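You operate a simulated robot arm through the tools that you are given. There is no shell and no other tool. Be economical: measure what you need, move in short steps, check, and stop when the job is done.

You run a simulated robot arm. Do the job below in one go: nothing can be reset, and whatever is moved stays where it is left.

## Task
Find the harder of the two bushes between the trays and dot it blue.
Fine: probe both with the hardness gauge first; gauge and brush go back. Set down upright: yellow hardness gauge, round brush. A coat counts when it lies all over at full strength: go over it till it gets no stronger.

It is judged by the outcome, as a careful person would: the job done as asked, and still so three seconds after it is handed in. It fails if anything else is knocked over, pushed out of place, dropped, spilled or broken.

## Robot
A 6-joint arm with a two-finger parallel gripper, fixed in place. Base frame: the origin is at the foot of the arm, x ahead of it, y to its left, z up; the work surface is at about z = 800. Readings come in mm, rad, newtons and seconds.
With the tool pointing down near the work surface it reaches from about 260 to 680 mm from the base axis. Its first joint turns from -1.152 to 1.152 rad. Payload 2.9 kg.
The TCP is the grasp point between the finger pads, 30 mm short of the fingertips. In the tool frame z runs along the fingers and y along their closing line. The gripper opens to 110 mm. The fingers are 20 mm wide and 10 mm thick; the gripper's body (48 by 112 mm) begins 55 mm behind the TCP.
Orientation is told as [roll, pitch, yaw] about the base's x, y, z axes, in that order, counted from this pose: with the fingers straight down and closing along the base's y, the tool's x points along the base's -x, its y along +y and its z along -z.

## Interface
- The arm moves only by the tool jog_arm. Its argument "series" is a list of rows, each a list of 7 numbers: the shift along the tool's x, y, z in units of 40 mm (1.0 is 40 mm), then the turn, a rotation vector about the tool's x, y, z in units of 4 degrees (1.0 is 4 degrees), then the opening, from 0 (shut) to 1 (fully open). In form: [[dx, dy, dz, ax, ay, az, grip], ...]. A call has 1 to 10 rows; each row shifts and turns the commanded pose from where the row before left it, along the tool's axes as they then stand. A call with a number of a shift or a turn outside -1 to 1 is refused whole. Each row takes 0.2 s and may step no farther than 50 mm and 0.15 rad from the row before; otherwise, or with a gripper value out of range, the whole call is refused. Where a pose cannot be reached the arm comes as near as it can. A force on the tool above 40 N (or 10 N above the force at the start of the call, whichever is more), or a blocked arm, ends the call early, and 0.2 s more pass. Each finger travels about 108 mm/s and halts on what it meets, pressing with about 23 N; the grip force reading is that of the motor and also rises with nothing between the fingers. The clock runs only during rows and for 0.2 s after the last one: add rows that do not move to give the fingers time. The reply holds the time, the measured pose of the TCP, the force on the tool along the base axes, the opening and the grip force, in the units named above and with some noise, with the torque about the TCP (base axes, N m) and any sound that the robot's microphone picked up.
- Cameras (640 x 400 px; columns grow to the right, rows downward): "scene" is fixed at [81, 429.3, 1401.5]; the picture's right is [-0.76, -0.65, 0.00], its down [-0.26, 0.30, -0.92] and it looks along [0.60, -0.70, -0.39] (base axes); focal length 325 px, centre (320, 200). "wrist" rides on the gripper at [72, 17, -103] in the tool frame; the picture's right is [-0.23, 0.97, 0.00], its down [-0.76, -0.18, -0.62] and it looks along [-0.61, -0.14, 0.78] (tool axes); focal length 222 px, centre (320, 200).
- camera(camera): a new picture of that camera. The clock stands still meanwhile.
- pixel_to_xyz(camera, pixels): for up to 12 pixels [column, row] of the newest picture of that camera ("zoom" is the newest enlarged one), the place [x, y, z] in the base frame of the surface seen there, good to about 2 mm. The clock stands still meanwhile.
- inspect(camera, box): a new picture of the part [left, top, right, bottom] of that camera's present view, enlarged. The clock stands still meanwhile.
- hand_in(): hands the job in; it is judged then, once.

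Keep the steps short. Do not move on a guess: measure, check each grasp and each placing, and mend mistakes. In all there are 80 turns and 46 pictures (those below and enlarged ones count). Leave the gripper open and the arm clear of the work at the hand-in unless told otherwise, and finish with a single line.

The tools are called after ">>>" by a JSON object that holds its "fn" and its "kwargs". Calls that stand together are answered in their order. jog_arm: Moves the arm, as the interface text tells. Its arguments: {"type":"object","properties":{"series":{"type":"array","items":{"type":"array","items":{"type":"number"}}}},"required":["series"]} The other tools are called the same way: camera (camera) takes a picture; pixel_to_xyz (camera, pixels) gives the place of the surface under pixels of a picture; inspect (camera, box) takes an enlarged picture of a part of a camera's view; hand_in () hands the job in.

At the start:

```text
time_s: 0.0
ee_pos: [373.7, -266.1, 1217.6]
tool_rot: [-0.001, 0.001, -0.002]
contact_force: [-0.3, -0.7, 1.3]
wrist_torque: [-0.02, 0.01, 0.01]
gripper_width: 109.8
finger_force: 0.0
```

scene: 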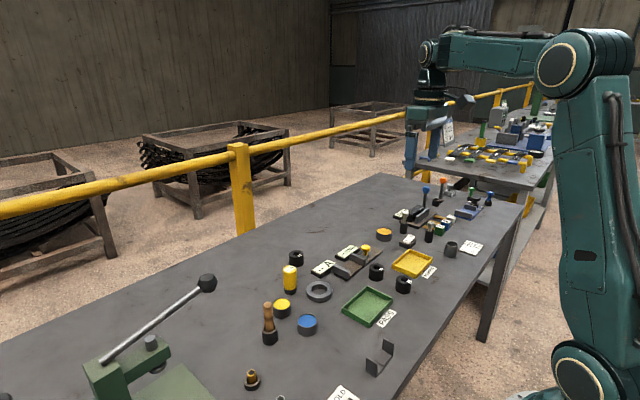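
wrist: 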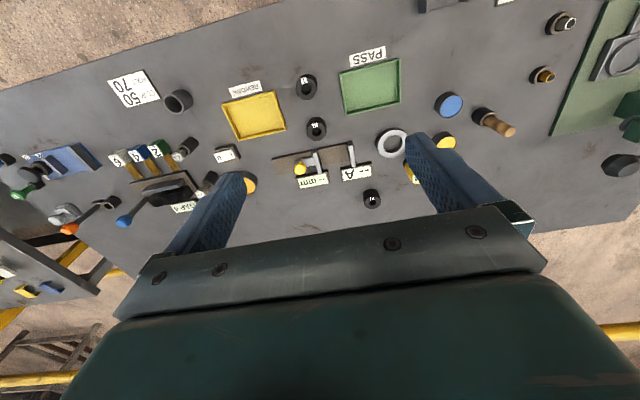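

I see a cluttered bench; I'll enlarge the middle area in both views to identify trays, bushes, gauge, brush and paint.

>>> {"fn": "inspect", "kwargs": {"camera": "scene", "box": [230, 220, 470, 370]}}

>>> {"fn": "inspect", "kwargs": {"camera": "wrist", "box": [200, 30, 560, 230]}}

>>> {"fn": "inspect", "kwargs": {"camera": "scene", "box": [360, 170, 520, 270]}}

```text
2.67 times, centred on (350, 295) of scene
```

zoom: 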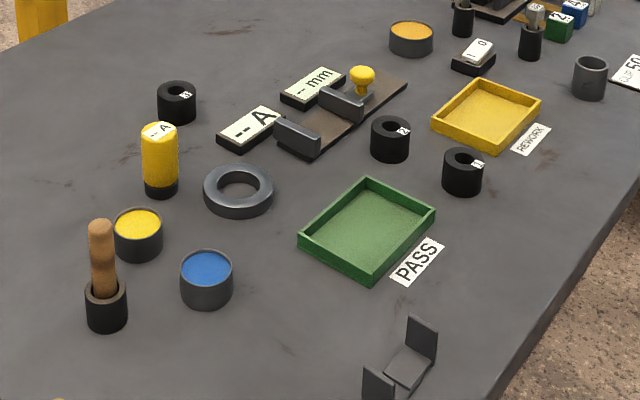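

```text
1.78 times, centred on (380, 130) of wrist
```

zoom: 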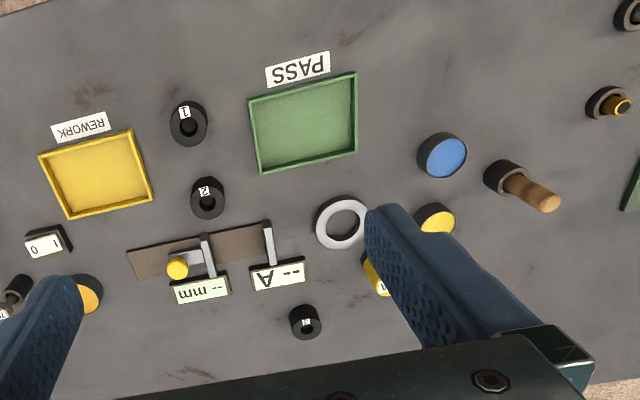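

```text
4.00 times, centred on (440, 220) of scene
```

zoom: 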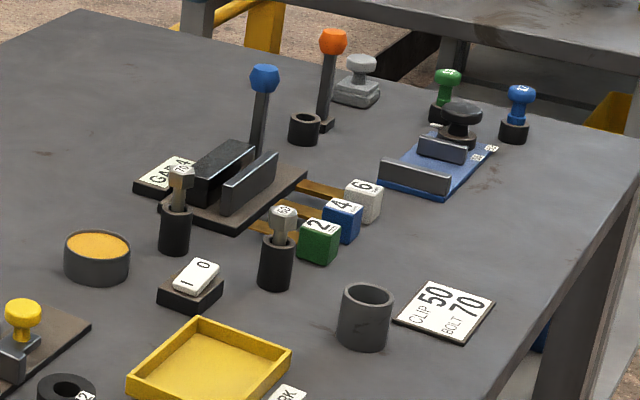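

I see bushes 1 and 2 between the green and yellow trays, the yellow gauge, the blue pot and the brush in its holder. Next: measure them in a fresh scene zoom.

>>> {"fn": "inspect", "kwargs": {"camera": "scene", "box": [250, 230, 430, 350]}}

```text
3.33 times, centred on (340, 290) of scene
```

zoom: 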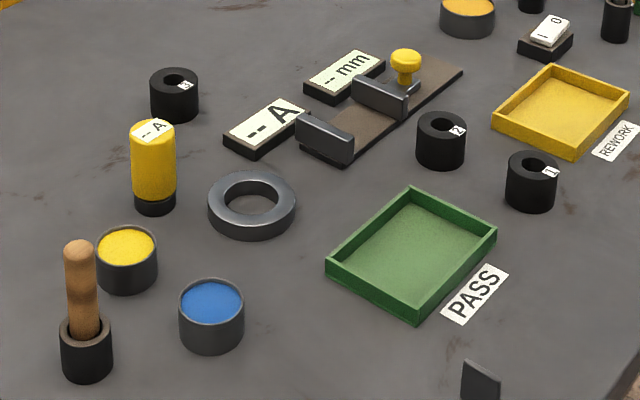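

Pixels in this zoom: gauge top (155,128), gauge front, bush rims, pot rims, brush tip and holder.

>>> {"fn": "pixel_to_xyz", "kwargs": {"camera": "zoom", "pixels": [[153, 131], [136, 132], [174, 132], [155, 210], [424, 124], [441, 140], [458, 133], [515, 164], [530, 181], [549, 173], [440, 162], [530, 206]]}}

>>> {"fn": "pixel_to_xyz", "kwargs": {"camera": "zoom", "pixels": [[181, 302], [242, 302], [211, 324], [212, 302], [210, 350], [80, 248], [66, 250], [94, 250], [85, 325], [63, 328], [108, 330], [86, 377]]}}

```text
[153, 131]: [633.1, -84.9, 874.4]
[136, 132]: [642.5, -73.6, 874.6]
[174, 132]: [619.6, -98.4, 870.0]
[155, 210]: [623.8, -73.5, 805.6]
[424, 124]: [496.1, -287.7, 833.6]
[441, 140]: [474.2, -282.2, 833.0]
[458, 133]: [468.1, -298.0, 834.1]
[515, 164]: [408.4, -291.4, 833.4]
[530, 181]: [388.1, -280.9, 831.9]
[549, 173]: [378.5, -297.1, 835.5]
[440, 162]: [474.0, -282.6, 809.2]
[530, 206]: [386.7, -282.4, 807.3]
```

```text
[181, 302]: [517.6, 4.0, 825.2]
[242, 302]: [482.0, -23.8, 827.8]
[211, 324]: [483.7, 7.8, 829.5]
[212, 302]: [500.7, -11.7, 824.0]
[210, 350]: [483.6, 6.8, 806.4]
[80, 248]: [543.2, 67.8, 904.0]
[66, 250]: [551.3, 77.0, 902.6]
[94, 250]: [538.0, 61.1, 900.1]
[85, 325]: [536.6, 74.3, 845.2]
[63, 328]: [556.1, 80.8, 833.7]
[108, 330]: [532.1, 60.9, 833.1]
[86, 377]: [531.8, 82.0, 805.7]
```

Gauge centre ≈ (632,-86), top 874; bushes ≈ (483,-295) and (394,-294), top 833; blue pot ≈ (500,-10), paint 824; brush ≈ (546,70). I'll move the wrist camera for a closer look at the bushes (TCP to about 300,-266,1000).

>>> {"fn": "jog_arm", "kwargs": {"series": [[0.307, 0, 0.905, 0, 0, 0, 1], [0.307, 0, 0.905, 0, 0, 0, 1], [0.307, 0, 0.905, 0, 0, 0, 1], [0.307, 0, 0.905, 0, 0, 0, 1], [0.307, 0, 0.905, 0, 0, 0, 1], [0.307, 0, 0.905, 0, 0, 0, 1]]}}

>>> {"fn": "camera", "kwargs": {"camera": "wrist"}}

```text
time_s: 1.4
ee_pos: [299.3, -266.2, 998.4]
tool_rot: [0.0, -0.001, 0.0]
contact_force: [-0.4, 0.6, -0.5]
wrist_torque: [0.02, 0.0, 0.0]
gripper_width: 110.0
finger_force: 0.0
```

```text
39 pictures are left
```

wrist: 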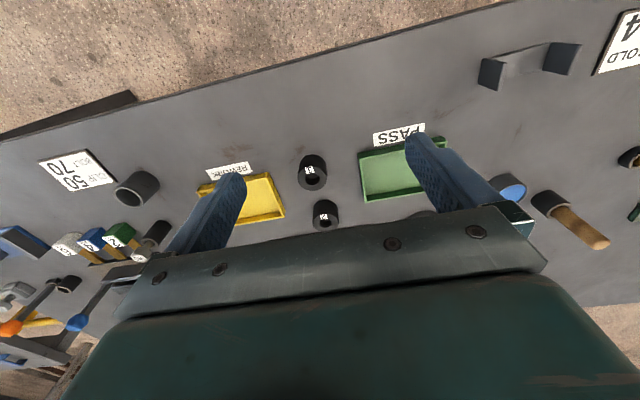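

>>> {"fn": "inspect", "kwargs": {"camera": "wrist", "box": [265, 140, 377, 240]}}

```text
4.00 times, centred on (321, 190) of wrist
```

zoom: 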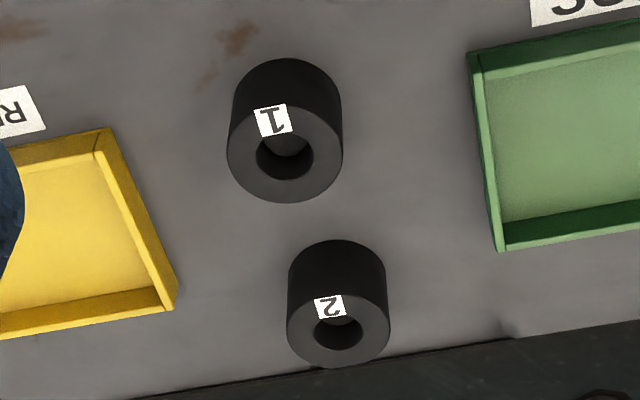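

Clear view. Measure rims: bush 1 (left 229,155; right 342,155; top of far side 285,200), bush 2 likewise, plus tray edges.

>>> {"fn": "pixel_to_xyz", "kwargs": {"camera": "zoom", "pixels": [[234, 155], [337, 155], [285, 196], [285, 181], [262, 110], [248, 165], [292, 325], [385, 325], [338, 362], [302, 335], [374, 335], [338, 350]]}}

```text
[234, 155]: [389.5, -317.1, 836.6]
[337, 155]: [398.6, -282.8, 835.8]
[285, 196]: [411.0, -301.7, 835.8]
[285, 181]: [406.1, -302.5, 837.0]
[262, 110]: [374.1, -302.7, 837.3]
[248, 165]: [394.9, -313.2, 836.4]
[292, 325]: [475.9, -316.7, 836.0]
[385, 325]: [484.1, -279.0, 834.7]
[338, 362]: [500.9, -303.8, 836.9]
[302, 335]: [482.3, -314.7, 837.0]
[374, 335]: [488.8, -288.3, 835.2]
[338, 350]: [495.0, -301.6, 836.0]
```

Bush 1 centre ≈ (394,-300), bush 2 ≈ (480,-298), top ≈ 836, outer radius ≈ 18.5, hole radius ≈ 9, labels on the -x side. Next: move to about (500,-70,1000) to look at the gauge.

>>> {"fn": "jog_arm", "kwargs": {"series": [[-0.717, 0.7, 0, 0, 0, 0, 1], [-0.717, 0.7, 0, 0, 0, 0, 1], [-0.717, 0.7, 0, 0, 0, 0, 1], [-0.717, 0.7, 0, 0, 0, 0, 1], [-0.717, 0.7, 0, 0, 0, 0, 1], [-0.717, 0.7, 0, 0, 0, 0, 1], [-0.717, 0.7, 0, 0, 0, 0, 1]]}}

>>> {"fn": "camera", "kwargs": {"camera": "wrist"}}

```text
time_s: 3.0
ee_pos: [498.9, -71.1, 999.3]
tool_rot: [0.0, -0.001, 0.001]
contact_force: [0.2, -0.3, -0.2]
wrist_torque: [-0.03, -0.01, 0.0]
gripper_width: 109.7
finger_force: 0.1
```

```text
37 pictures are left
```

wrist: 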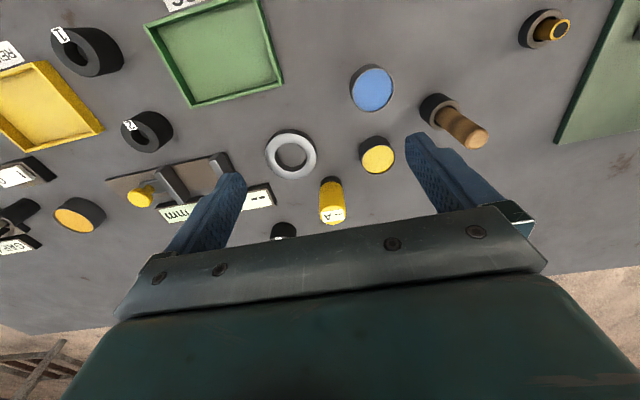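

>>> {"fn": "inspect", "kwargs": {"camera": "wrist", "box": [250, 50, 490, 230]}}

```text
2.22 times, centred on (370, 140) of wrist
```

zoom: 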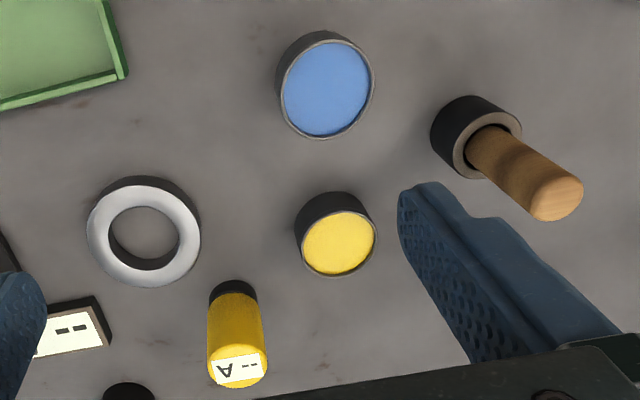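

Measure in this zoom: gauge sides, top edge; ring, yellow pot, blue pot, brush.

>>> {"fn": "pixel_to_xyz", "kwargs": {"camera": "zoom", "pixels": [[212, 370], [265, 370], [239, 384], [237, 355], [233, 296], [198, 245], [300, 255], [370, 255], [281, 90], [371, 85], [328, 130], [325, 50]]}}

>>> {"fn": "pixel_to_xyz", "kwargs": {"camera": "zoom", "pixels": [[567, 196], [540, 215], [580, 190], [555, 205], [560, 179], [520, 160], [467, 155], [515, 130], [490, 178], [505, 118], [459, 150], [328, 90]]}}

```text
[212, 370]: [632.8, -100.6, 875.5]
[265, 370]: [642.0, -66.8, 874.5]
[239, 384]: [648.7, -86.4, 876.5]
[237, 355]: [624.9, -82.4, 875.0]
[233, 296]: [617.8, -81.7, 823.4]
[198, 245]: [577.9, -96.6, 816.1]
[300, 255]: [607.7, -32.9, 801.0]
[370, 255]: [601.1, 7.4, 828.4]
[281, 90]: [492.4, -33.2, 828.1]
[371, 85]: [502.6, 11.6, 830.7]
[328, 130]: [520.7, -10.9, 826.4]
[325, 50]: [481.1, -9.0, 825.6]
```

```text
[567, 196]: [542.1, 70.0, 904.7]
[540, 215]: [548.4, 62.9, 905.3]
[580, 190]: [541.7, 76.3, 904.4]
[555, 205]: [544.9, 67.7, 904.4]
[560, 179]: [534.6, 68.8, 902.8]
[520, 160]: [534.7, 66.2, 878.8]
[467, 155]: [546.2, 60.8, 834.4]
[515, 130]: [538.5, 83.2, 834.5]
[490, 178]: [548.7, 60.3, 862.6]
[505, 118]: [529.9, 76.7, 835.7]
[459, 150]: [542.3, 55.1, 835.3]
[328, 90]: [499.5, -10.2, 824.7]
```

Gauge centre ≈ (634,-84.5), radius 17, top 875. Brush axis ≈ (542,69), top 904, holder rim 835. Next: go above the gauge (z 940) with the fingers at 66 mm.

>>> {"fn": "jog_arm", "kwargs": {"series": [[-0.8445, -0.084, 0.37, 0, 0, 0, 0.6], [-0.8445, -0.084, 0.37, 0, 0, 0, 0.6], [-0.8445, -0.084, 0.37, 0, 0, 0, 0.6], [-0.8445, -0.084, 0.37, 0, 0, 0, 0.6], [0, 0, 0, 0, 0, 0, 0.6]]}}

>>> {"fn": "inspect", "kwargs": {"camera": "scene", "box": [220, 180, 420, 310]}}

```text
time_s: 4.2
ee_pos: [635.7, -85.5, 938.5]
tool_rot: [-0.001, 0.0, 0.0]
contact_force: [0.8, -0.1, 0.0]
wrist_torque: [-0.02, 0.01, 0.0]
gripper_width: 66.3
finger_force: 0.2
```

```text
3.08 times, centred on (320, 245) of scene
```

zoom: 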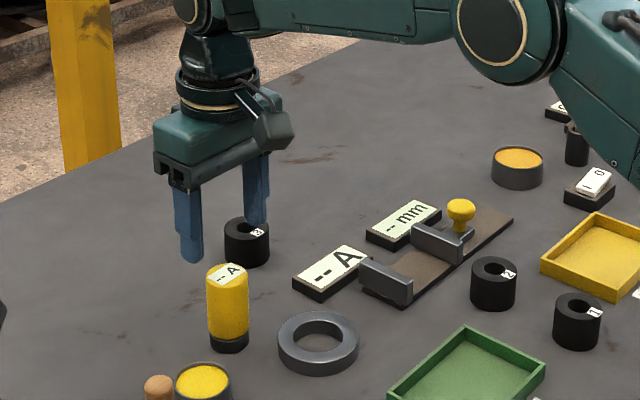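

Fingers look aligned over the gauge. I'll check how near bush 3 (zoom 246,240) and the "A" display are before going down.

>>> {"fn": "pixel_to_xyz", "kwargs": {"camera": "zoom", "pixels": [[230, 245], [246, 257], [265, 250], [320, 285], [228, 275]]}}

```text
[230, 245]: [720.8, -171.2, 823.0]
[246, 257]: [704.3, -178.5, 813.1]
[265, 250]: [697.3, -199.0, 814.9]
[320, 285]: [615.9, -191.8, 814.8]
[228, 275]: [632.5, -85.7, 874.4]
```

Clear. Go down 90 mm to z ≈ 848, then close in the next rows.

>>> {"fn": "jog_arm", "kwargs": {"series": [[0, 0.02, 0.75, 0, 0, 0, 0.6], [0, 0, 0.75, 0, 0, 0, 0.6], [0.02, 0, 0.75, 0, 0, 0, 0.6], [0, 0, 0, 0, 0, 0, 0.6]]}}

>>> {"fn": "jog_arm", "kwargs": {"series": [[0, 0, 0, 0, 0, 0, 0.4], [0, 0, 0, 0, 0, 0, 0.2], [0, 0, 0, 0, 0, 0, 0.1], [0, 0, 0, 0, 0, 0, 0.1]]}}

```text
time_s: 5.2
ee_pos: [635.8, -82.4, 849.2]
tool_rot: [-0.001, -0.001, 0.0]
contact_force: [-0.8, 0.5, 0.4]
wrist_torque: [-0.01, 0.01, 0.03]
gripper_width: 66.0
finger_force: 0.1
```

```text
time_s: 6.2
ee_pos: [634.9, -83.4, 848.8]
tool_rot: [0.0, -0.001, 0.001]
contact_force: [0.7, -0.8, 0.6]
wrist_torque: [-0.06, -0.03, 0.0]
gripper_width: 37.2
finger_force: 23.4
```

Gripped at 37 mm, 23 N. Lift 80 mm and look at the gauge's foot.

>>> {"fn": "jog_arm", "kwargs": {"series": [[0, 0, -0.5, 0, 0, 0, 0.1], [0, 0, -0.75, 0, 0, 0, 0.1], [0, 0, -0.75, 0, 0, 0, 0.1]]}}

>>> {"fn": "inspect", "kwargs": {"camera": "scene", "box": [220, 180, 420, 310]}}

```text
time_s: 7.0
ee_pos: [634.8, -83.5, 928.5]
tool_rot: [0.0, 0.0, -0.001]
contact_force: [-0.3, 0.5, -1.8]
wrist_torque: [-0.01, -0.02, -0.01]
gripper_width: 37.4
finger_force: 23.3
```

```text
3.08 times, centred on (320, 245) of scene
```

zoom: 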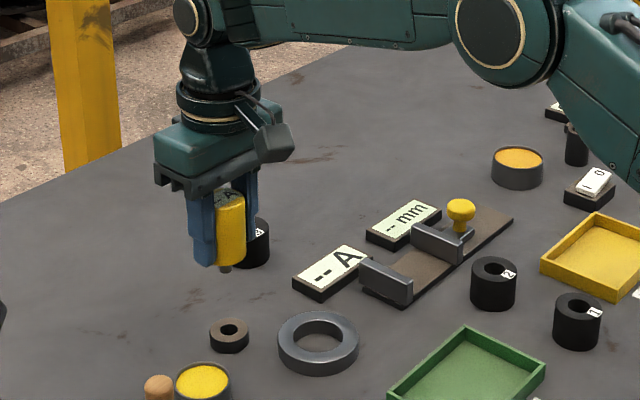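

The gauge lifted out of a small socket ring (zoom 230,335) and has a narrow probe at its foot. Measure the probe tip and the socket.

>>> {"fn": "inspect", "kwargs": {"camera": "scene", "box": [265, 235, 325, 300]}}

```text
6.15 times, centred on (295, 268) of scene
```

zoom: 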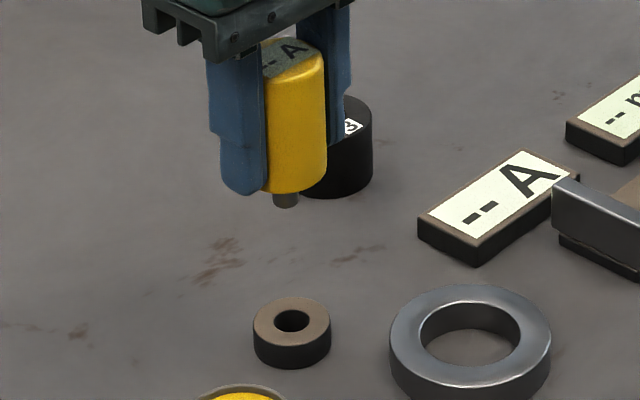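

>>> {"fn": "pixel_to_xyz", "kwargs": {"camera": "zoom", "pixels": [[285, 204], [295, 188], [285, 60], [262, 318], [322, 318], [291, 336], [292, 301], [291, 362], [273, 204], [298, 203]]}}

```text
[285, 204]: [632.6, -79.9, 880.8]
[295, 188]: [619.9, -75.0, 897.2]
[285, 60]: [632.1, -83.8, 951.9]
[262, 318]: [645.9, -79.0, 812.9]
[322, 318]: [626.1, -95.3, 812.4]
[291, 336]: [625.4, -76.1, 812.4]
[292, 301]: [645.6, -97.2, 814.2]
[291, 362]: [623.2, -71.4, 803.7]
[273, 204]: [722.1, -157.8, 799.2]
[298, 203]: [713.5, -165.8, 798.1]
```

Probe tip is ≈ 49 mm below the TCP, narrow (~8 mm), so it must press the ring face, not the hole. Home pose for the gauge: TCP (634.9,-83.4,849). Next: carry it above the +x side of bush 2's ring face (≈ 496.5,-297), z ≈ 948.

>>> {"fn": "jog_arm", "kwargs": {"series": [[0, 0, -0.5, 0, 0, 0, 0.1], [0.494, -0.763, 0, 0, 0, 0, 0.1], [0.494, -0.763, 0, 0, 0, 0, 0.1], [0.494, -0.763, 0, 0, 0, 0, 0.1], [0.494, -0.763, 0, 0, 0, 0, 0.1], [0.494, -0.763, 0, 0, 0, 0, 0.1], [0.494, -0.763, 0, 0, 0, 0, 0.1], [0.494, -0.763, 0, 0, 0, 0, 0.1]]}}

>>> {"fn": "jog_arm", "kwargs": {"series": [[0, 0, 0.7, 0, 0, 0, 0.1], [0, 0, 0.6, 0, 0, 0, 0.1], [0, 0, 0, 0, 0, 0, 0.1]]}}

>>> {"fn": "inspect", "kwargs": {"camera": "scene", "box": [330, 230, 430, 300]}}

```text
time_s: 8.8
ee_pos: [494.9, -296.2, 950.0]
tool_rot: [0.001, 0.0, 0.0]
contact_force: [-0.2, -0.6, -1.5]
wrist_torque: [0.03, -0.01, 0.04]
gripper_width: 37.3
finger_force: 23.5
```

```text
time_s: 9.6
ee_pos: [495.0, -295.1, 897.3]
tool_rot: [-0.001, 0.0, 0.001]
contact_force: [-0.1, 0.1, -1.7]
wrist_torque: [-0.02, -0.02, -0.01]
gripper_width: 37.2
finger_force: 22.9
```

```text
5.71 times, centred on (380, 265) of scene
```

zoom: 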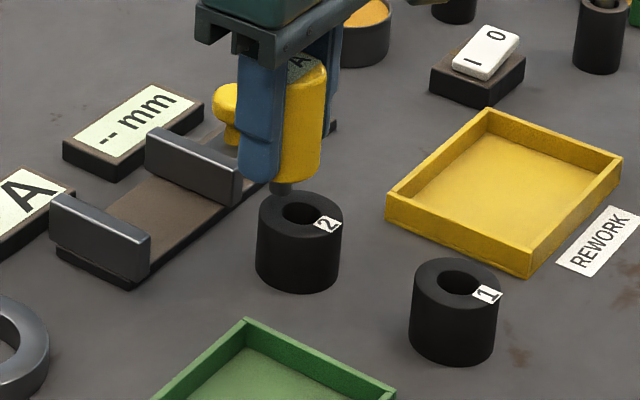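

Probe is just above bush 2's ring. Check knob clearance and the tip location relative to the ring.

>>> {"fn": "pixel_to_xyz", "kwargs": {"camera": "zoom", "pixels": [[226, 92], [228, 130], [281, 188], [281, 200], [262, 215], [341, 210], [300, 238], [300, 226], [455, 258], [455, 300], [416, 275], [494, 280]]}}

```text
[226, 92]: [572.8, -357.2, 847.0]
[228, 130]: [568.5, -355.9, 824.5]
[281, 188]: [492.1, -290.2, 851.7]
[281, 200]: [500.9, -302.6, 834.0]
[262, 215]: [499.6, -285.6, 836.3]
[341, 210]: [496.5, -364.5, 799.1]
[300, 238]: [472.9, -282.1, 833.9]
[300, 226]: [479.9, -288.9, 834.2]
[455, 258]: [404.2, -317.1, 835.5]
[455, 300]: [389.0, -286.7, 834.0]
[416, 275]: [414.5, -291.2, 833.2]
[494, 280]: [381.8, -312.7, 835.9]
```

Scene measurements put bush 2's centre at ≈ (485.5,-297), so the probe would hit the hole edge; shift +5 mm x, -2 mm y, and lower 9 mm, then creep.

>>> {"fn": "jog_arm", "kwargs": {"series": [[-0.125, -0.0475, 0, 0, 0, 0, 0.1], [0, 0, 0.225, 0, 0, 0, 0.1], [0, 0, 0, 0, 0, 0, 0.1]]}}

>>> {"fn": "jog_arm", "kwargs": {"series": [[0, 0, 0.04, 0, 0, 0, 0.1], [0, 0, 0.04, 0, 0, 0, 0.1], [0, 0, 0.04, 0, 0, 0, 0.1], [0, 0, 0, 0, 0, 0, 0.1]]}}

```text
time_s: 10.4
ee_pos: [500.8, -299.2, 888.7]
tool_rot: [0.0, 0.001, 0.001]
contact_force: [0.1, -0.6, -1.8]
wrist_torque: [-0.01, -0.02, -0.03]
gripper_width: 37.5
finger_force: 23.3
```

```text
time_s: 11.4
ee_pos: [501.7, -299.1, 885.0]
tool_rot: [-0.001, -0.004, 0.0]
contact_force: [-1.9, 2.6, 18.8]
wrist_torque: [0.16, 0.13, 0.01]
gripper_width: 37.4
finger_force: 22.8
```

Contact at 19 N, TCP z ≈ 885. Look at the readout.

>>> {"fn": "inspect", "kwargs": {"camera": "scene", "box": [310, 220, 420, 300]}}

```text
5.00 times, centred on (365, 260) of scene
```

zoom: 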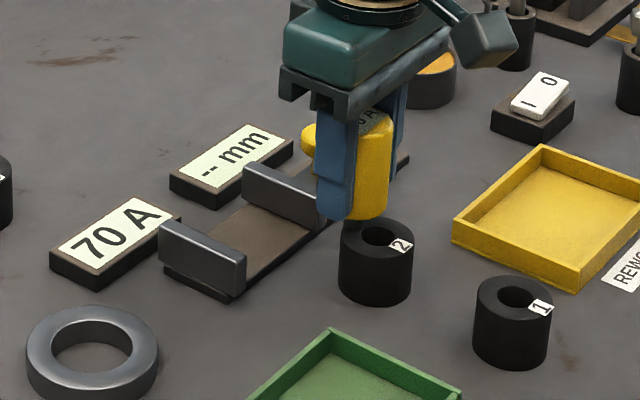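

Readout: bush 2 = 70 A. Lift and go to bush 1's ring (+x side, ≈ 410,-299.5), stopping just above.

>>> {"fn": "jog_arm", "kwargs": {"series": [[0, 0, -0.6, 0, 0, 0, 0.1], [0.763, 0, 0, 0, 0, 0, 0.1], [0.763, 0, 0, 0, 0, 0, 0.1], [0.763, 0, 0, 0, 0, 0, 0.1], [0, 0, 0.5, 0, 0, 0, 0.1], [0, 0, 0, 0, 0, 0, 0.1]]}}

>>> {"fn": "jog_arm", "kwargs": {"series": [[0, 0, 0.04, 0, 0, 0, 0.1], [0, 0, 0.04, 0, 0, 0, 0.1], [0, 0, 0, 0, 0, 0, 0.1]]}}

>>> {"fn": "inspect", "kwargs": {"camera": "scene", "box": [310, 220, 420, 300]}}

```text
time_s: 12.8
ee_pos: [410.0, -298.0, 887.2]
tool_rot: [0.001, 0.001, -0.001]
contact_force: [-0.1, 0.9, -0.8]
wrist_torque: [0.0, -0.02, 0.02]
gripper_width: 37.4
finger_force: 23.1
```

```text
time_s: 13.6
ee_pos: [410.9, -298.8, 886.2]
tool_rot: [-0.002, -0.002, 0.002]
contact_force: [-1.7, 4.4, 19.0]
wrist_torque: [0.25, 0.11, 0.0]
gripper_width: 37.5
finger_force: 23.0
```

```text
5.00 times, centred on (365, 260) of scene
```

zoom: 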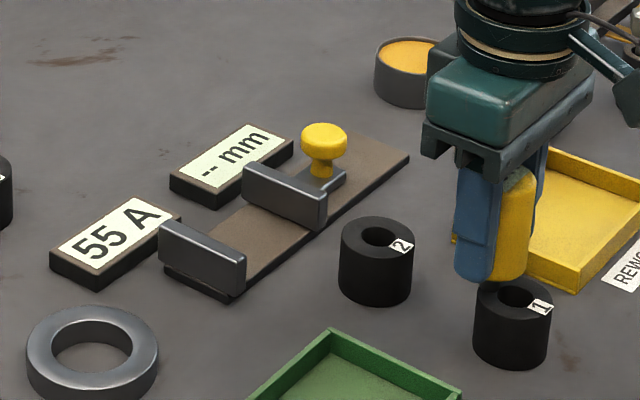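

Readout: bush 1 = 55 A at the same force; bush 2 (70) is harder. Lift and carry the gauge back above its socket.

>>> {"fn": "jog_arm", "kwargs": {"series": [[0, 0, -0.8, 0, 0, 0, 0.1], [0, 0, -0.8, 0, 0, 0, 0.1], [-0.7, 0.672, 0, 0, 0, 0, 0.1], [-0.7, 0.672, 0, 0, 0, 0, 0.1], [-0.7, 0.672, 0, 0, 0, 0, 0.1], [-0.7, 0.672, 0, 0, 0, 0, 0.1], [-0.7, 0.672, 0, 0, 0, 0, 0.1], [-0.7, 0.672, 0, 0, 0, 0, 0.1], [-0.7, 0.672, 0, 0, 0, 0, 0.1], [-0.7, 0.672, 0, 0, 0, 0, 0.1]]}}

>>> {"fn": "jog_arm", "kwargs": {"series": [[0, 0, 0.8, 0, 0, 0, 0.1], [0, 0, 0.6, 0, 0, 0, 0.1], [0, 0, 0, 0, 0, 0, 0.1], [0, 0, 0, 0, 0, 0, 0.1]]}}

>>> {"fn": "inspect", "kwargs": {"camera": "scene", "box": [265, 235, 325, 300]}}

```text
time_s: 15.8
ee_pos: [632.6, -84.6, 949.1]
tool_rot: [0.002, 0.001, 0.0]
contact_force: [0.5, 0.2, 0.0]
wrist_torque: [0.01, 0.01, 0.0]
gripper_width: 37.5
finger_force: 23.2
```

```text
time_s: 16.8
ee_pos: [634.0, -86.5, 892.7]
tool_rot: [0.0, 0.001, -0.001]
contact_force: [-0.3, -0.3, -1.5]
wrist_torque: [0.01, -0.02, -0.01]
gripper_width: 37.4
finger_force: 23.1
```

```text
6.15 times, centred on (295, 268) of scene
```

zoom: 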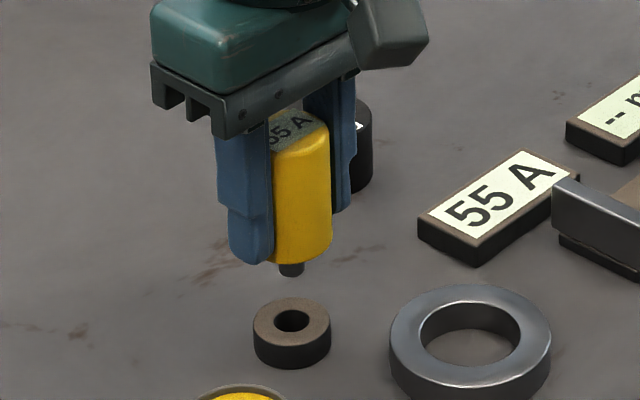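

Probe at (291,272) sits right above the socket hole (291,320). Dead reckoning says +0.9 mm x, +0.5 mm y to the exact home; correct and lower 30 mm, then gently further.

>>> {"fn": "jog_arm", "kwargs": {"series": [[-0.022, 0.0125, 0, 0, 0, 0, 0.1], [0, 0, 0.5, 0, 0, 0, 0.1], [0, 0, 0.2, 0, 0, 0, 0.1], [0, 0, 0, 0, 0, 0, 0.1]]}}

>>> {"fn": "jog_arm", "kwargs": {"series": [[0, 0, 0.1, 0, 0, 0, 0.1], [0, 0, 0.1, 0, 0, 0, 0.1], [0, 0, 0.1, 0, 0, 0, 0.1], [0, 0, 0, 0, 0, 0, 0.1]]}}

```text
time_s: 17.8
ee_pos: [635.7, -83.6, 864.8]
tool_rot: [0.0, 0.001, 0.0]
contact_force: [0.3, 0.1, -0.9]
wrist_torque: [0.03, 0.0, -0.01]
gripper_width: 37.1
finger_force: 22.6
```

```text
time_s: 18.8
ee_pos: [634.5, -82.8, 852.9]
tool_rot: [0.001, 0.0, 0.001]
contact_force: [-0.4, -0.6, -2.0]
wrist_torque: [-0.08, -0.02, 0.0]
gripper_width: 37.5
finger_force: 22.7
```

No resistance, the probe is inside the socket. Lower the last 3 mm.

>>> {"fn": "jog_arm", "kwargs": {"series": [[0, 0, 0.05, 0, 0, 0, 0.1], [0, 0, 0.025, 0, 0, 0, 0.1], [0, 0, 0, 0, 0, 0, 0.1]]}}

>>> {"fn": "inspect", "kwargs": {"camera": "scene", "box": [265, 235, 325, 300]}}

```text
time_s: 19.6
ee_pos: [634.2, -83.8, 850.6]
tool_rot: [0.001, -0.002, 0.001]
contact_force: [-1.8, -2.1, 5.3]
wrist_torque: [-0.15, 0.13, 0.01]
gripper_width: 37.1
finger_force: 22.8
```

```text
6.15 times, centred on (295, 268) of scene
```

zoom: 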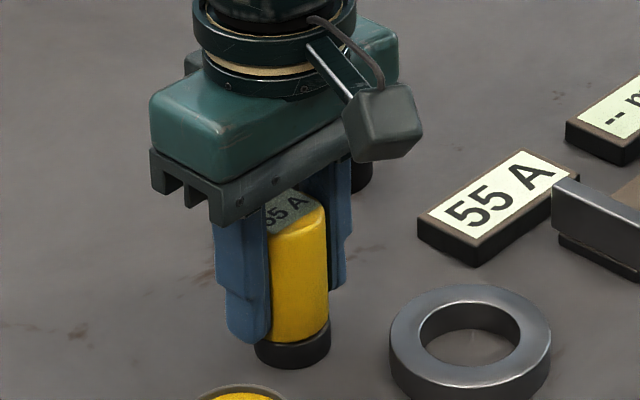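

Seated on the socket rim with light contact (5 N). Open the fingers gently, then rise 100 mm.

>>> {"fn": "jog_arm", "kwargs": {"series": [[0, 0, 0, 0, 0, 0, 0.4], [0, 0, 0, 0, 0, 0, 0.6], [0, 0, 0, 0, 0, 0, 0.6], [0, 0, -0.6, 0, 0, 0, 0.6], [0, 0, -0.9, 0, 0, 0, 0.6], [0, 0, -0.9, 0, 0, 0, 0.6], [0, 0, -0.9, 0, 0, 0, 0.6]]}}

>>> {"fn": "inspect", "kwargs": {"camera": "scene", "box": [220, 210, 340, 350]}}

```text
time_s: 21.2
ee_pos: [634.8, -79.4, 982.3]
tool_rot: [0.001, -0.001, 0.001]
contact_force: [-0.7, 0.3, 0.2]
wrist_torque: [0.0, 0.02, 0.01]
gripper_width: 65.9
finger_force: 0.1
```

```text
2.86 times, centred on (280, 280) of scene
```

zoom: 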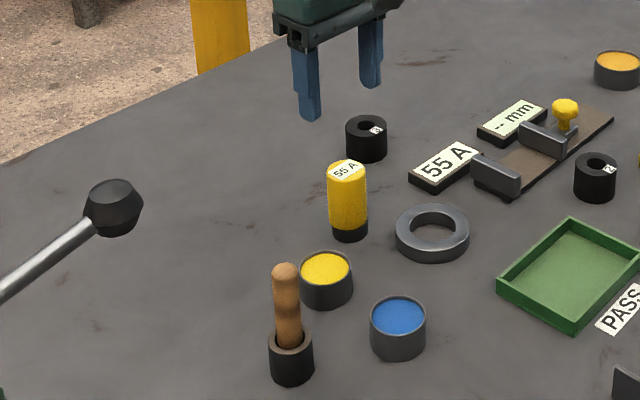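

Gauge stands upright. Measure the lever knob (115,205) and re-measure the brush handle in this zoom before going to it.

>>> {"fn": "pixel_to_xyz", "kwargs": {"camera": "zoom", "pixels": [[115, 205], [135, 205], [285, 270], [275, 300], [299, 300], [287, 310], [275, 325], [304, 325], [287, 350], [312, 355]]}}

```text
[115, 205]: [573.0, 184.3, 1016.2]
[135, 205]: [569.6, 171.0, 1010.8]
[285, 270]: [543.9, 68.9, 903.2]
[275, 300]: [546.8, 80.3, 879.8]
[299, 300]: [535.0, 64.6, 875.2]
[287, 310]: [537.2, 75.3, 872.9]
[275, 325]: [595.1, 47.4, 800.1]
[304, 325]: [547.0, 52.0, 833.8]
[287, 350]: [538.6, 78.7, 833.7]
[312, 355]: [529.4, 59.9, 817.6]
```

Handle axis ≈ (543.5,69); lever knob at y ≈ 184 is well clear. Move above the brush (z 950), fingers at 55 mm.

>>> {"fn": "jog_arm", "kwargs": {"series": [[0.457, 0.762, 0.16, 0, 0, 0, 0.5], [0.457, 0.762, 0.16, 0, 0, 0, 0.5], [0.457, 0.762, 0.16, 0, 0, 0, 0.5], [0.457, 0.762, 0.16, 0, 0, 0, 0.5], [0.457, 0.762, 0.16, 0, 0, 0, 0.5], [0, 0, 0, 0, 0, 0, 0.5]]}}

>>> {"fn": "inspect", "kwargs": {"camera": "scene", "box": [230, 230, 350, 360]}}

```text
time_s: 22.6
ee_pos: [544.9, 69.7, 950.4]
tool_rot: [0.0, -0.001, -0.001]
contact_force: [-0.4, 0.1, -0.3]
wrist_torque: [-0.01, 0.02, -0.01]
gripper_width: 55.0
finger_force: 0.0
```

```text
3.08 times, centred on (290, 295) of scene
```

zoom: 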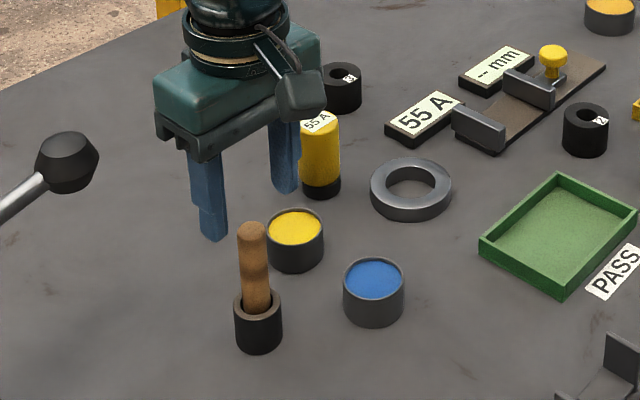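

Aligned over the brush. Lower 72 mm to z ≈ 878, then close.

>>> {"fn": "jog_arm", "kwargs": {"series": [[0, 0, 0.6, 0, 0, 0, 0.5], [0, 0, 0.6, 0, 0, 0, 0.5], [0, 0, 0.6, 0, 0, 0, 0.5], [0, 0, 0, 0, 0, 0, 0.5]]}}

>>> {"fn": "jog_arm", "kwargs": {"series": [[0, 0, 0, 0, 0, 0, 0.35], [0, 0, 0, 0, 0, 0, 0.2], [0, 0, 0, 0, 0, 0, 0.05], [0, 0, 0, 0, 0, 0, 0.05]]}}

```text
time_s: 23.6
ee_pos: [543.6, 68.5, 875.8]
tool_rot: [0.0, 0.0, 0.0]
contact_force: [-0.1, 0.5, 0.3]
wrist_torque: [0.01, -0.02, 0.0]
gripper_width: 55.0
finger_force: 0.0
```

```text
time_s: 24.6
ee_pos: [543.0, 69.6, 877.1]
tool_rot: [0.0, 0.001, -0.001]
contact_force: [0.1, 0.4, -0.3]
wrist_torque: [-0.01, 0.0, -0.03]
gripper_width: 19.4
finger_force: 22.9
```

Handle held (19.4 mm, 23 N). Lift 80 mm and look at the bristles.

>>> {"fn": "jog_arm", "kwargs": {"series": [[0, 0, -0.5, 0, 0, 0, 0.05], [0, 0, -0.75, 0, 0, 0, 0.05], [0, 0, -0.75, 0, 0, 0, 0.05], [0, 0, 0, 0, 0, 0, 0.05]]}}

>>> {"fn": "inspect", "kwargs": {"camera": "scene", "box": [250, 240, 350, 350]}}

```text
time_s: 25.6
ee_pos: [543.0, 71.8, 957.5]
tool_rot: [0.001, 0.0, 0.002]
contact_force: [0.3, -0.3, -0.6]
wrist_torque: [-0.03, 0.0, -0.01]
gripper_width: 19.8
finger_force: 23.7
```

```text
3.64 times, centred on (300, 295) of scene
```

zoom: 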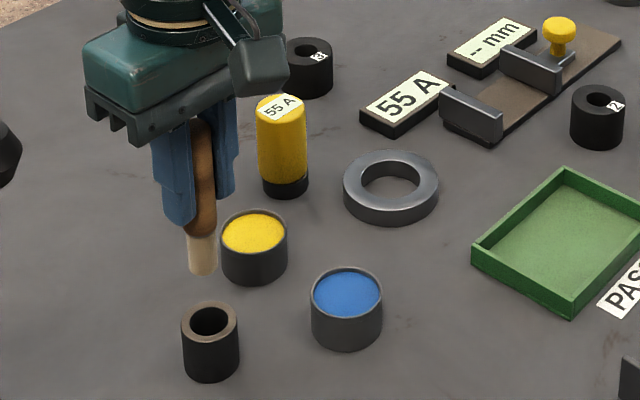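

Brush is out, bristles pale at (202,255). Measure bristle tip and the holder, and blue pot.

>>> {"fn": "pixel_to_xyz", "kwargs": {"camera": "zoom", "pixels": [[202, 271], [202, 242], [190, 258], [214, 258], [185, 318], [237, 318], [210, 340], [209, 303], [318, 292], [378, 294], [347, 318], [347, 270]]}}

```text
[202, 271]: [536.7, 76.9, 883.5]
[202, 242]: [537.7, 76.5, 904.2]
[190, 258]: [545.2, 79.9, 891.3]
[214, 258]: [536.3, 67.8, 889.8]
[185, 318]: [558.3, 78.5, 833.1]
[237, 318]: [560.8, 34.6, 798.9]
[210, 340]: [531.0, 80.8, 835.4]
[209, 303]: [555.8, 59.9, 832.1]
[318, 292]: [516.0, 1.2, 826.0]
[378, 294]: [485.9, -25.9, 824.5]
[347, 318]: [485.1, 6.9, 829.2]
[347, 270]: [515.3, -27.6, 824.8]
```

Bristle tip ≈ 75 mm below TCP; blue paint surface ≈ 824.5, pot centre ≈ (500.5,-10.5). Move above the pot and lower till the tip is ≈ 5 mm in the paint (TCP ≈ 894).

>>> {"fn": "jog_arm", "kwargs": {"series": [[0.358, -0.6625, 0, 0, 0, 0, 0.05], [0.358, -0.6625, 0, 0, 0, 0, 0.05], [0.358, -0.6625, 0, 0, 0, 0, 0.05], [0, 0, 0, 0, 0, 0, 0.05], [0, 0, 0.7, 0, 0, 0, 0.05], [0, 0, 0.6, 0, 0, 0, 0.05], [0, 0, 0.15, 0, 0, 0, 0.05], [0, 0, 0.12, 0, 0, 0, 0.05], [0, 0, 0, 0, 0, 0, 0.05]]}}

>>> {"fn": "inspect", "kwargs": {"camera": "scene", "box": [250, 240, 350, 350]}}

```text
time_s: 27.6
ee_pos: [502.8, -10.5, 895.9]
tool_rot: [0.002, -0.007, -0.002]
contact_force: [3.7, -1.2, 26.1]
wrist_torque: [0.22, -0.31, -0.02]
gripper_width: 19.7
finger_force: 22.8
```

```text
3.64 times, centred on (300, 295) of scene
```

zoom: 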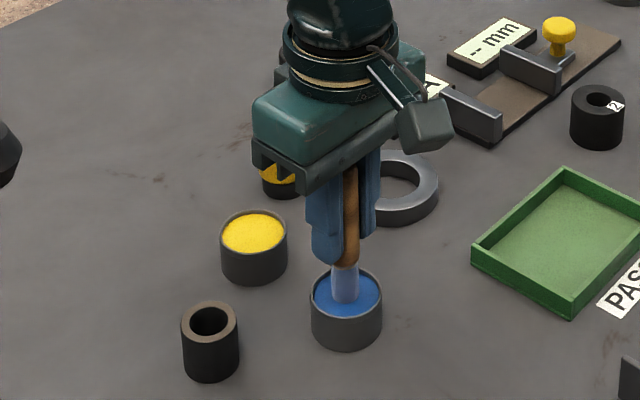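

Force 26 N: the paint bottom/surface carries the brush; bristles show blue. Lift 60 mm and check the brush, its length and the pot.

>>> {"fn": "jog_arm", "kwargs": {"series": [[0, 0, -0.3, 0, 0, 0, 0.05], [0, 0, -0.6, 0, 0, 0, 0.05], [0, 0, -0.6, 0, 0, 0, 0.05], [0, 0, 0, 0, 0, 0, 0.05]]}}

>>> {"fn": "inspect", "kwargs": {"camera": "scene", "box": [280, 250, 350, 320]}}

```text
time_s: 28.6
ee_pos: [500.4, -10.0, 955.1]
tool_rot: [0.0, -0.001, 0.001]
contact_force: [-0.6, 1.1, -0.2]
wrist_torque: [-0.01, -0.02, 0.04]
gripper_width: 19.7
finger_force: 23.1
```

```text
5.71 times, centred on (315, 285) of scene
```

zoom: 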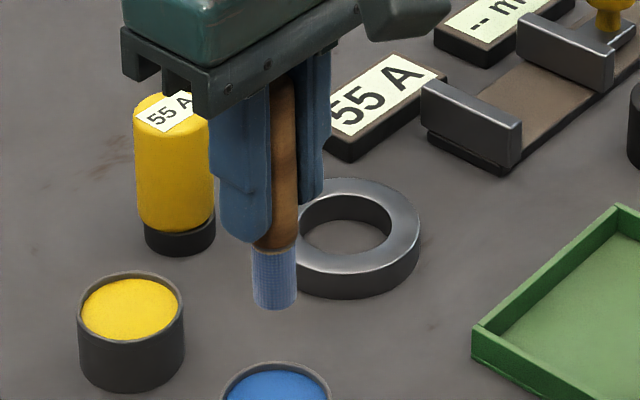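

Bristles carry a thin blue tint. Measure the tip relative to TCP.

>>> {"fn": "pixel_to_xyz", "kwargs": {"camera": "zoom", "pixels": [[274, 305], [275, 252], [254, 290], [296, 290], [284, 85]]}}

```text
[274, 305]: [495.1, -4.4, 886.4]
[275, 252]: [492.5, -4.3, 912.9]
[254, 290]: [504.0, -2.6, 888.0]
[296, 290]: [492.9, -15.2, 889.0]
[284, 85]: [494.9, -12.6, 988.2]
```

The brush slid ~5 mm up in the grip; tip now ≈ 70 mm below TCP, paint surface firm at ≈ 824. Dip again lightly (creep down), dwelling a moment.

>>> {"fn": "jog_arm", "kwargs": {"series": [[0, 0, 0.7, 0, 0, 0, 0.05], [0, 0, 0.7, 0, 0, 0, 0.05], [0, 0, 0.07, 0, 0, 0, 0.05], [0, 0, 0.04, 0, 0, 0, 0.05], [0, 0, 0, 0, 0, 0, 0.05], [0, 0, 0, 0, 0, 0, 0.05]]}}

```text
time_s: 30.0
ee_pos: [500.9, -9.2, 897.0]
tool_rot: [0.0, -0.003, -0.002]
contact_force: [-1.8, -0.9, 27.1]
wrist_torque: [0.18, 0.05, -0.02]
gripper_width: 19.9
finger_force: 22.9
```

27 N already; ease off: lift and check bristles.

>>> {"fn": "jog_arm", "kwargs": {"series": [[0, 0, -0.3, 0, 0, 0, 0.05], [0, 0, -0.6, 0, 0, 0, 0.05], [0, 0, -0.6, 0, 0, 0, 0.05], [0, 0, 0, 0, 0, 0, 0.05]]}}

>>> {"fn": "inspect", "kwargs": {"camera": "scene", "box": [280, 250, 350, 320]}}

```text
time_s: 31.0
ee_pos: [498.2, -11.3, 955.2]
tool_rot: [-0.001, -0.001, 0.0]
contact_force: [-0.1, -0.5, 0.3]
wrist_torque: [0.03, -0.02, 0.03]
gripper_width: 19.7
finger_force: 23.5
```

```text
5.71 times, centred on (315, 285) of scene
```

zoom: 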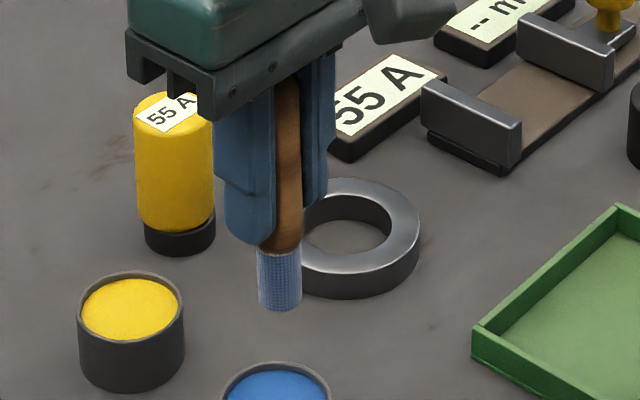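

Tint unchanged: brush is loaded. Carry it above bush 2's ring (+x side, ≈ 499.5,-297) at this height, then lower to a few mm above.

>>> {"fn": "jog_arm", "kwargs": {"series": [[0.025, -0.895, 0, 0, 0, 0, 0.05], [0, -0.895, 0, 0, 0, 0, 0.05], [0, -0.895, 0, 0, 0, 0, 0.05], [0, -0.895, 0, 0, 0, 0, 0.05], [0, -0.895, 0, 0, 0, 0, 0.05], [0, -0.895, 0, 0, 0, 0, 0.05], [0, -0.895, 0, 0, 0, 0, 0.05], [0, -0.895, 0, 0, 0, 0, 0.05], [0, 0, 0.5, 0, 0, 0, 0.05], [0, 0, 0.5, 0, 0, 0, 0.05]]}}

>>> {"fn": "inspect", "kwargs": {"camera": "scene", "box": [335, 220, 425, 290]}}

```text
time_s: 33.2
ee_pos: [498.4, -296.8, 916.1]
tool_rot: [-0.002, -0.001, -0.001]
contact_force: [-0.3, 0.0, 1.5]
wrist_torque: [-0.01, 0.0, 0.01]
gripper_width: 19.6
finger_force: 22.9
```

```text
5.71 times, centred on (380, 255) of scene
```

zoom: 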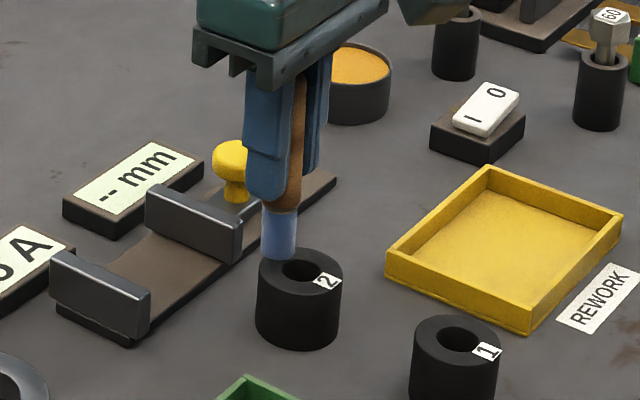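

Bristles hover over the ring's +x side. Creep down to light contact.

>>> {"fn": "jog_arm", "kwargs": {"series": [[0, 0, 0.15, 0, 0, 0, 0.05], [0, 0, 0.05, 0, 0, 0, 0.05], [0, 0, 0, 0, 0, 0, 0.05]]}}

>>> {"fn": "jog_arm", "kwargs": {"series": [[0, 0, 0.03, 0, 0, 0, 0.05], [0, 0, 0, 0, 0, 0, 0.05]]}}

```text
time_s: 34.0
ee_pos: [498.6, -295.6, 906.3]
tool_rot: [0.0, 0.0, 0.001]
contact_force: [-0.3, -0.5, 4.0]
wrist_torque: [-0.03, 0.01, 0.04]
gripper_width: 19.8
finger_force: 23.0
```

```text
time_s: 34.6
ee_pos: [497.9, -295.3, 906.9]
tool_rot: [-0.002, -0.003, -0.001]
contact_force: [-3.2, 5.2, 18.3]
wrist_torque: [0.38, 0.21, 0.01]
gripper_width: 19.8
finger_force: 23.4
```

Contact, 18 N. Lift 40 mm and look at the mark.

>>> {"fn": "jog_arm", "kwargs": {"series": [[0, 0, -0.2, 0, 0, 0, 0.05], [0, 0, -0.8, 0, 0, 0, 0.05], [0, 0, 0, 0, 0, 0, 0.05]]}}

>>> {"fn": "inspect", "kwargs": {"camera": "scene", "box": [335, 220, 425, 290]}}

```text
time_s: 35.4
ee_pos: [497.4, -296.5, 944.4]
tool_rot: [-0.002, -0.001, 0.0]
contact_force: [0.0, -0.6, -0.6]
wrist_torque: [-0.01, 0.04, -0.02]
gripper_width: 19.6
finger_force: 23.6
```

```text
5.71 times, centred on (380, 255) of scene
```

zoom: 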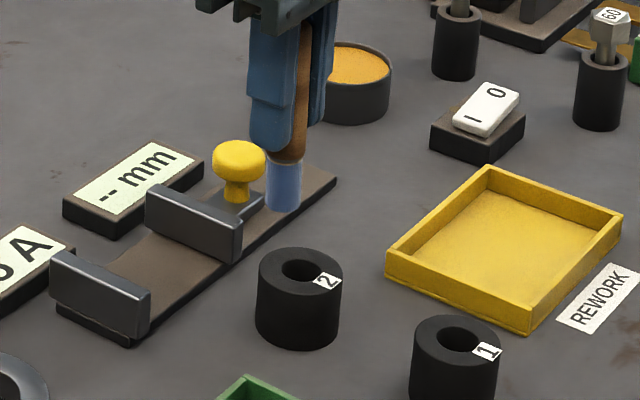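

No mark obvious at this scale; enlarge the bush alone.

>>> {"fn": "inspect", "kwargs": {"camera": "scene", "box": [372, 256, 402, 286]}}

```text
13.33 times, centred on (387, 271) of scene
```

zoom: 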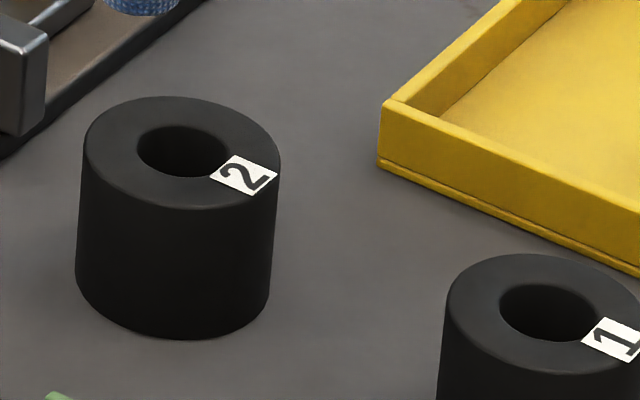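

No mark yet. Perhaps the touch was too brief; press again at the same spot, dwelling about 1.4 s.

>>> {"fn": "jog_arm", "kwargs": {"series": [[0, 0, 0.7, 0, 0, 0, 0.05], [0, 0, 0.26, 0, 0, 0, 0.05], [0, 0, 0.04, 0, 0, 0, 0.05], [0, 0, 0, 0, 0, 0, 0.05], [0, 0, 0, 0, 0, 0, 0.05], [0, 0, 0, 0, 0, 0, 0.05], [0, 0, 0, 0, 0, 0, 0.05], [0, 0, 0, 0, 0, 0, 0.05], [0, 0, 0, 0, 0, 0, 0.05]]}}

>>> {"fn": "inspect", "kwargs": {"camera": "scene", "box": [367, 246, 407, 286]}}

```text
time_s: 37.4
ee_pos: [500.8, -297.1, 907.1]
tool_rot: [-0.002, -0.001, 0.0]
contact_force: [1.1, -2.9, 17.3]
wrist_torque: [-0.18, -0.14, 0.0]
gripper_width: 19.7
finger_force: 22.8
```

```text
10.00 times, centred on (387, 266) of scene
```

zoom: 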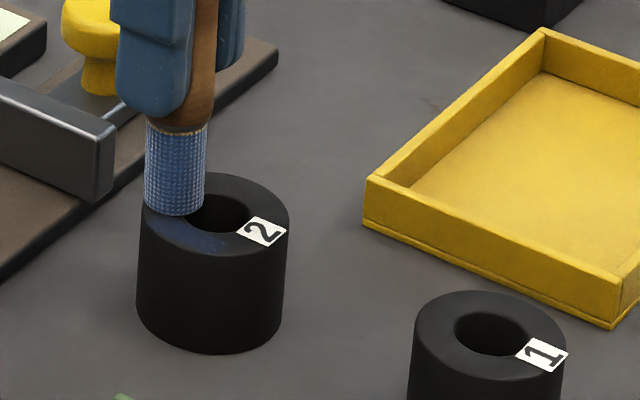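

A faint blue patch appears at (205,240) on the ring face. Lift and look at its extent.

>>> {"fn": "jog_arm", "kwargs": {"series": [[0, 0, -0.2, 0, 0, 0, 0.05], [0, 0, -0.8, 0, 0, 0, 0.05], [0, 0, 0, 0, 0, 0, 0.05]]}}

>>> {"fn": "inspect", "kwargs": {"camera": "scene", "box": [372, 256, 402, 286]}}

```text
time_s: 38.2
ee_pos: [499.3, -295.5, 944.5]
tool_rot: [0.003, 0.001, 0.0]
contact_force: [0.1, -0.4, -0.9]
wrist_torque: [0.0, -0.01, 0.0]
gripper_width: 19.5
finger_force: 23.0
```

```text
13.33 times, centred on (387, 271) of scene
```

zoom: 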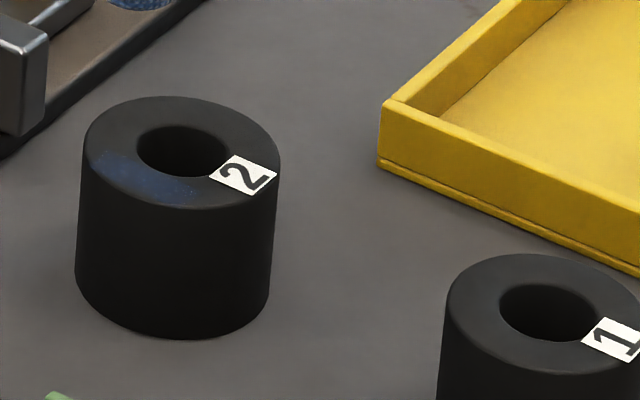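

A faint blue arc lies on the +y side of the ring, from (95,155) to (195,190). Measure it to brush there directly.

>>> {"fn": "pixel_to_xyz", "kwargs": {"camera": "zoom", "pixels": [[98, 155], [120, 170], [140, 178], [160, 185], [192, 190], [182, 205], [183, 174], [86, 150]]}}

```text
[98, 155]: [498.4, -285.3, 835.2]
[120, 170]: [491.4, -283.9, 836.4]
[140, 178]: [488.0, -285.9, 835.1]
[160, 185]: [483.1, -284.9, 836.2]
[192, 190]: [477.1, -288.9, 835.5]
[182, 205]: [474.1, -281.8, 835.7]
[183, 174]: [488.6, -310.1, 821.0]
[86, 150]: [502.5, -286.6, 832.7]
```

Patch centre ≈ (488,-284). Shift there and dab with a ~1.4 s dwell.

>>> {"fn": "jog_arm", "kwargs": {"series": [[0.3, 0.3375, 0, 0, 0, 0, 0.05], [0, 0, 0.7, 0, 0, 0, 0.05], [0, 0, 0.26, 0, 0, 0, 0.05], [0, 0, 0.04, 0, 0, 0, 0.05], [0, 0, 0, 0, 0, 0, 0.05], [0, 0, 0, 0, 0, 0, 0.05], [0, 0, 0, 0, 0, 0, 0.05], [0, 0, 0, 0, 0, 0, 0.05], [0, 0, 0, 0, 0, 0, 0.05], [0, 0, 0, 0, 0, 0, 0.05]]}}

>>> {"fn": "jog_arm", "kwargs": {"series": [[0, 0, -0.2, 0, 0, 0, 0.05], [0, 0, -0.8, 0, 0, 0, 0.05], [0, 0, 0, 0, 0, 0, 0.05]]}}

>>> {"fn": "inspect", "kwargs": {"camera": "scene", "box": [372, 251, 402, 281]}}

```text
time_s: 40.4
ee_pos: [487.3, -282.9, 905.9]
tool_rot: [-0.002, -0.001, -0.001]
contact_force: [1.8, -0.3, 11.7]
wrist_torque: [-0.08, -0.17, -0.02]
gripper_width: 19.9
finger_force: 22.8
```

```text
time_s: 41.2
ee_pos: [489.7, -281.5, 945.8]
tool_rot: [-0.001, 0.0, 0.0]
contact_force: [0.3, -0.2, -0.8]
wrist_torque: [-0.03, -0.01, -0.02]
gripper_width: 19.9
finger_force: 23.1
```

```text
13.33 times, centred on (387, 266) of scene
```

zoom: 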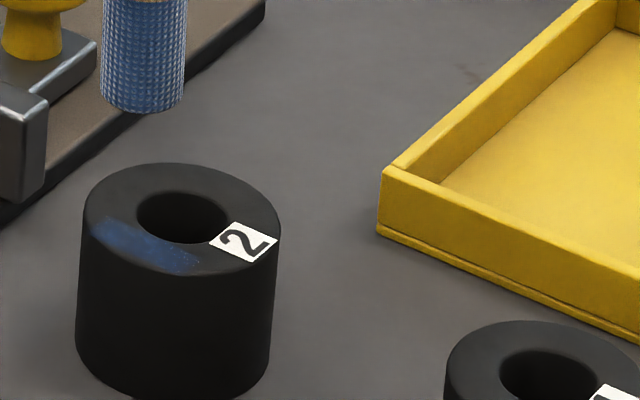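

Clearly stronger. Dab again with a longer dwell (~3.5 s).

>>> {"fn": "jog_arm", "kwargs": {"series": [[0, 0, 0.7, 0, 0, 0, 0.05], [0, 0, 0.26, 0, 0, 0, 0.05], [0, 0, 0.045, 0, 0, 0, 0.05], [0, 0, 0, 0, 0, 0, 0.05], [0, 0, 0, 0, 0, 0, 0.05], [0, 0, 0, 0, 0, 0, 0.05], [0, 0, 0, 0, 0, 0, 0.05], [0, 0, 0, 0, 0, 0, 0.05], [0, 0, 0, 0, 0, 0, 0.05], [0, 0, 0, 0, 0, 0, 0.05]]}}

>>> {"fn": "jog_arm", "kwargs": {"series": [[0, 0, 0, 0, 0, 0, 0.05], [0, 0, 0, 0, 0, 0, 0.05], [0, 0, 0, 0, 0, 0, 0.05], [0, 0, 0, 0, 0, 0, 0.05], [0, 0, 0, 0, 0, 0, 0.05], [0, 0, 0, 0, 0, 0, 0.05], [0, 0, 0, 0, 0, 0, 0.05], [0, 0, -0.2, 0, 0, 0, 0.05], [0, 0, -0.8, 0, 0, 0, 0.05], [0, 0, 0, 0, 0, 0, 0.05]]}}

>>> {"fn": "inspect", "kwargs": {"camera": "scene", "box": [372, 251, 402, 281]}}

```text
time_s: 43.4
ee_pos: [486.8, -282.4, 905.6]
tool_rot: [-0.001, 0.0, -0.001]
contact_force: [-0.2, -0.3, 0.9]
wrist_torque: [-0.02, -0.07, 0.01]
gripper_width: 19.7
finger_force: 22.3
```

```text
time_s: 45.6
ee_pos: [486.6, -282.3, 947.3]
tool_rot: [0.002, 0.0, 0.001]
contact_force: [1.0, 0.3, -1.7]
wrist_torque: [-0.03, 0.0, 0.0]
gripper_width: 19.6
finger_force: 23.2
```

```text
13.33 times, centred on (387, 266) of scene
```

zoom: 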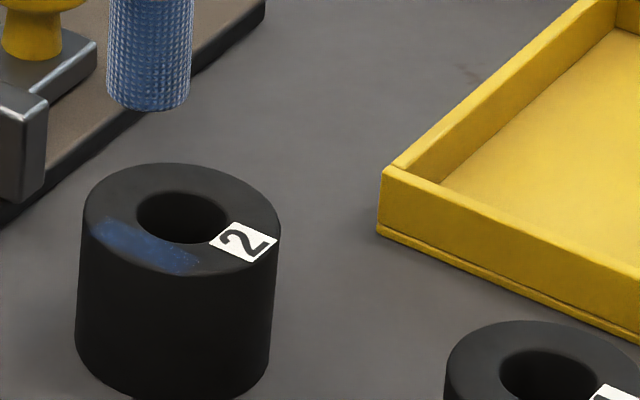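

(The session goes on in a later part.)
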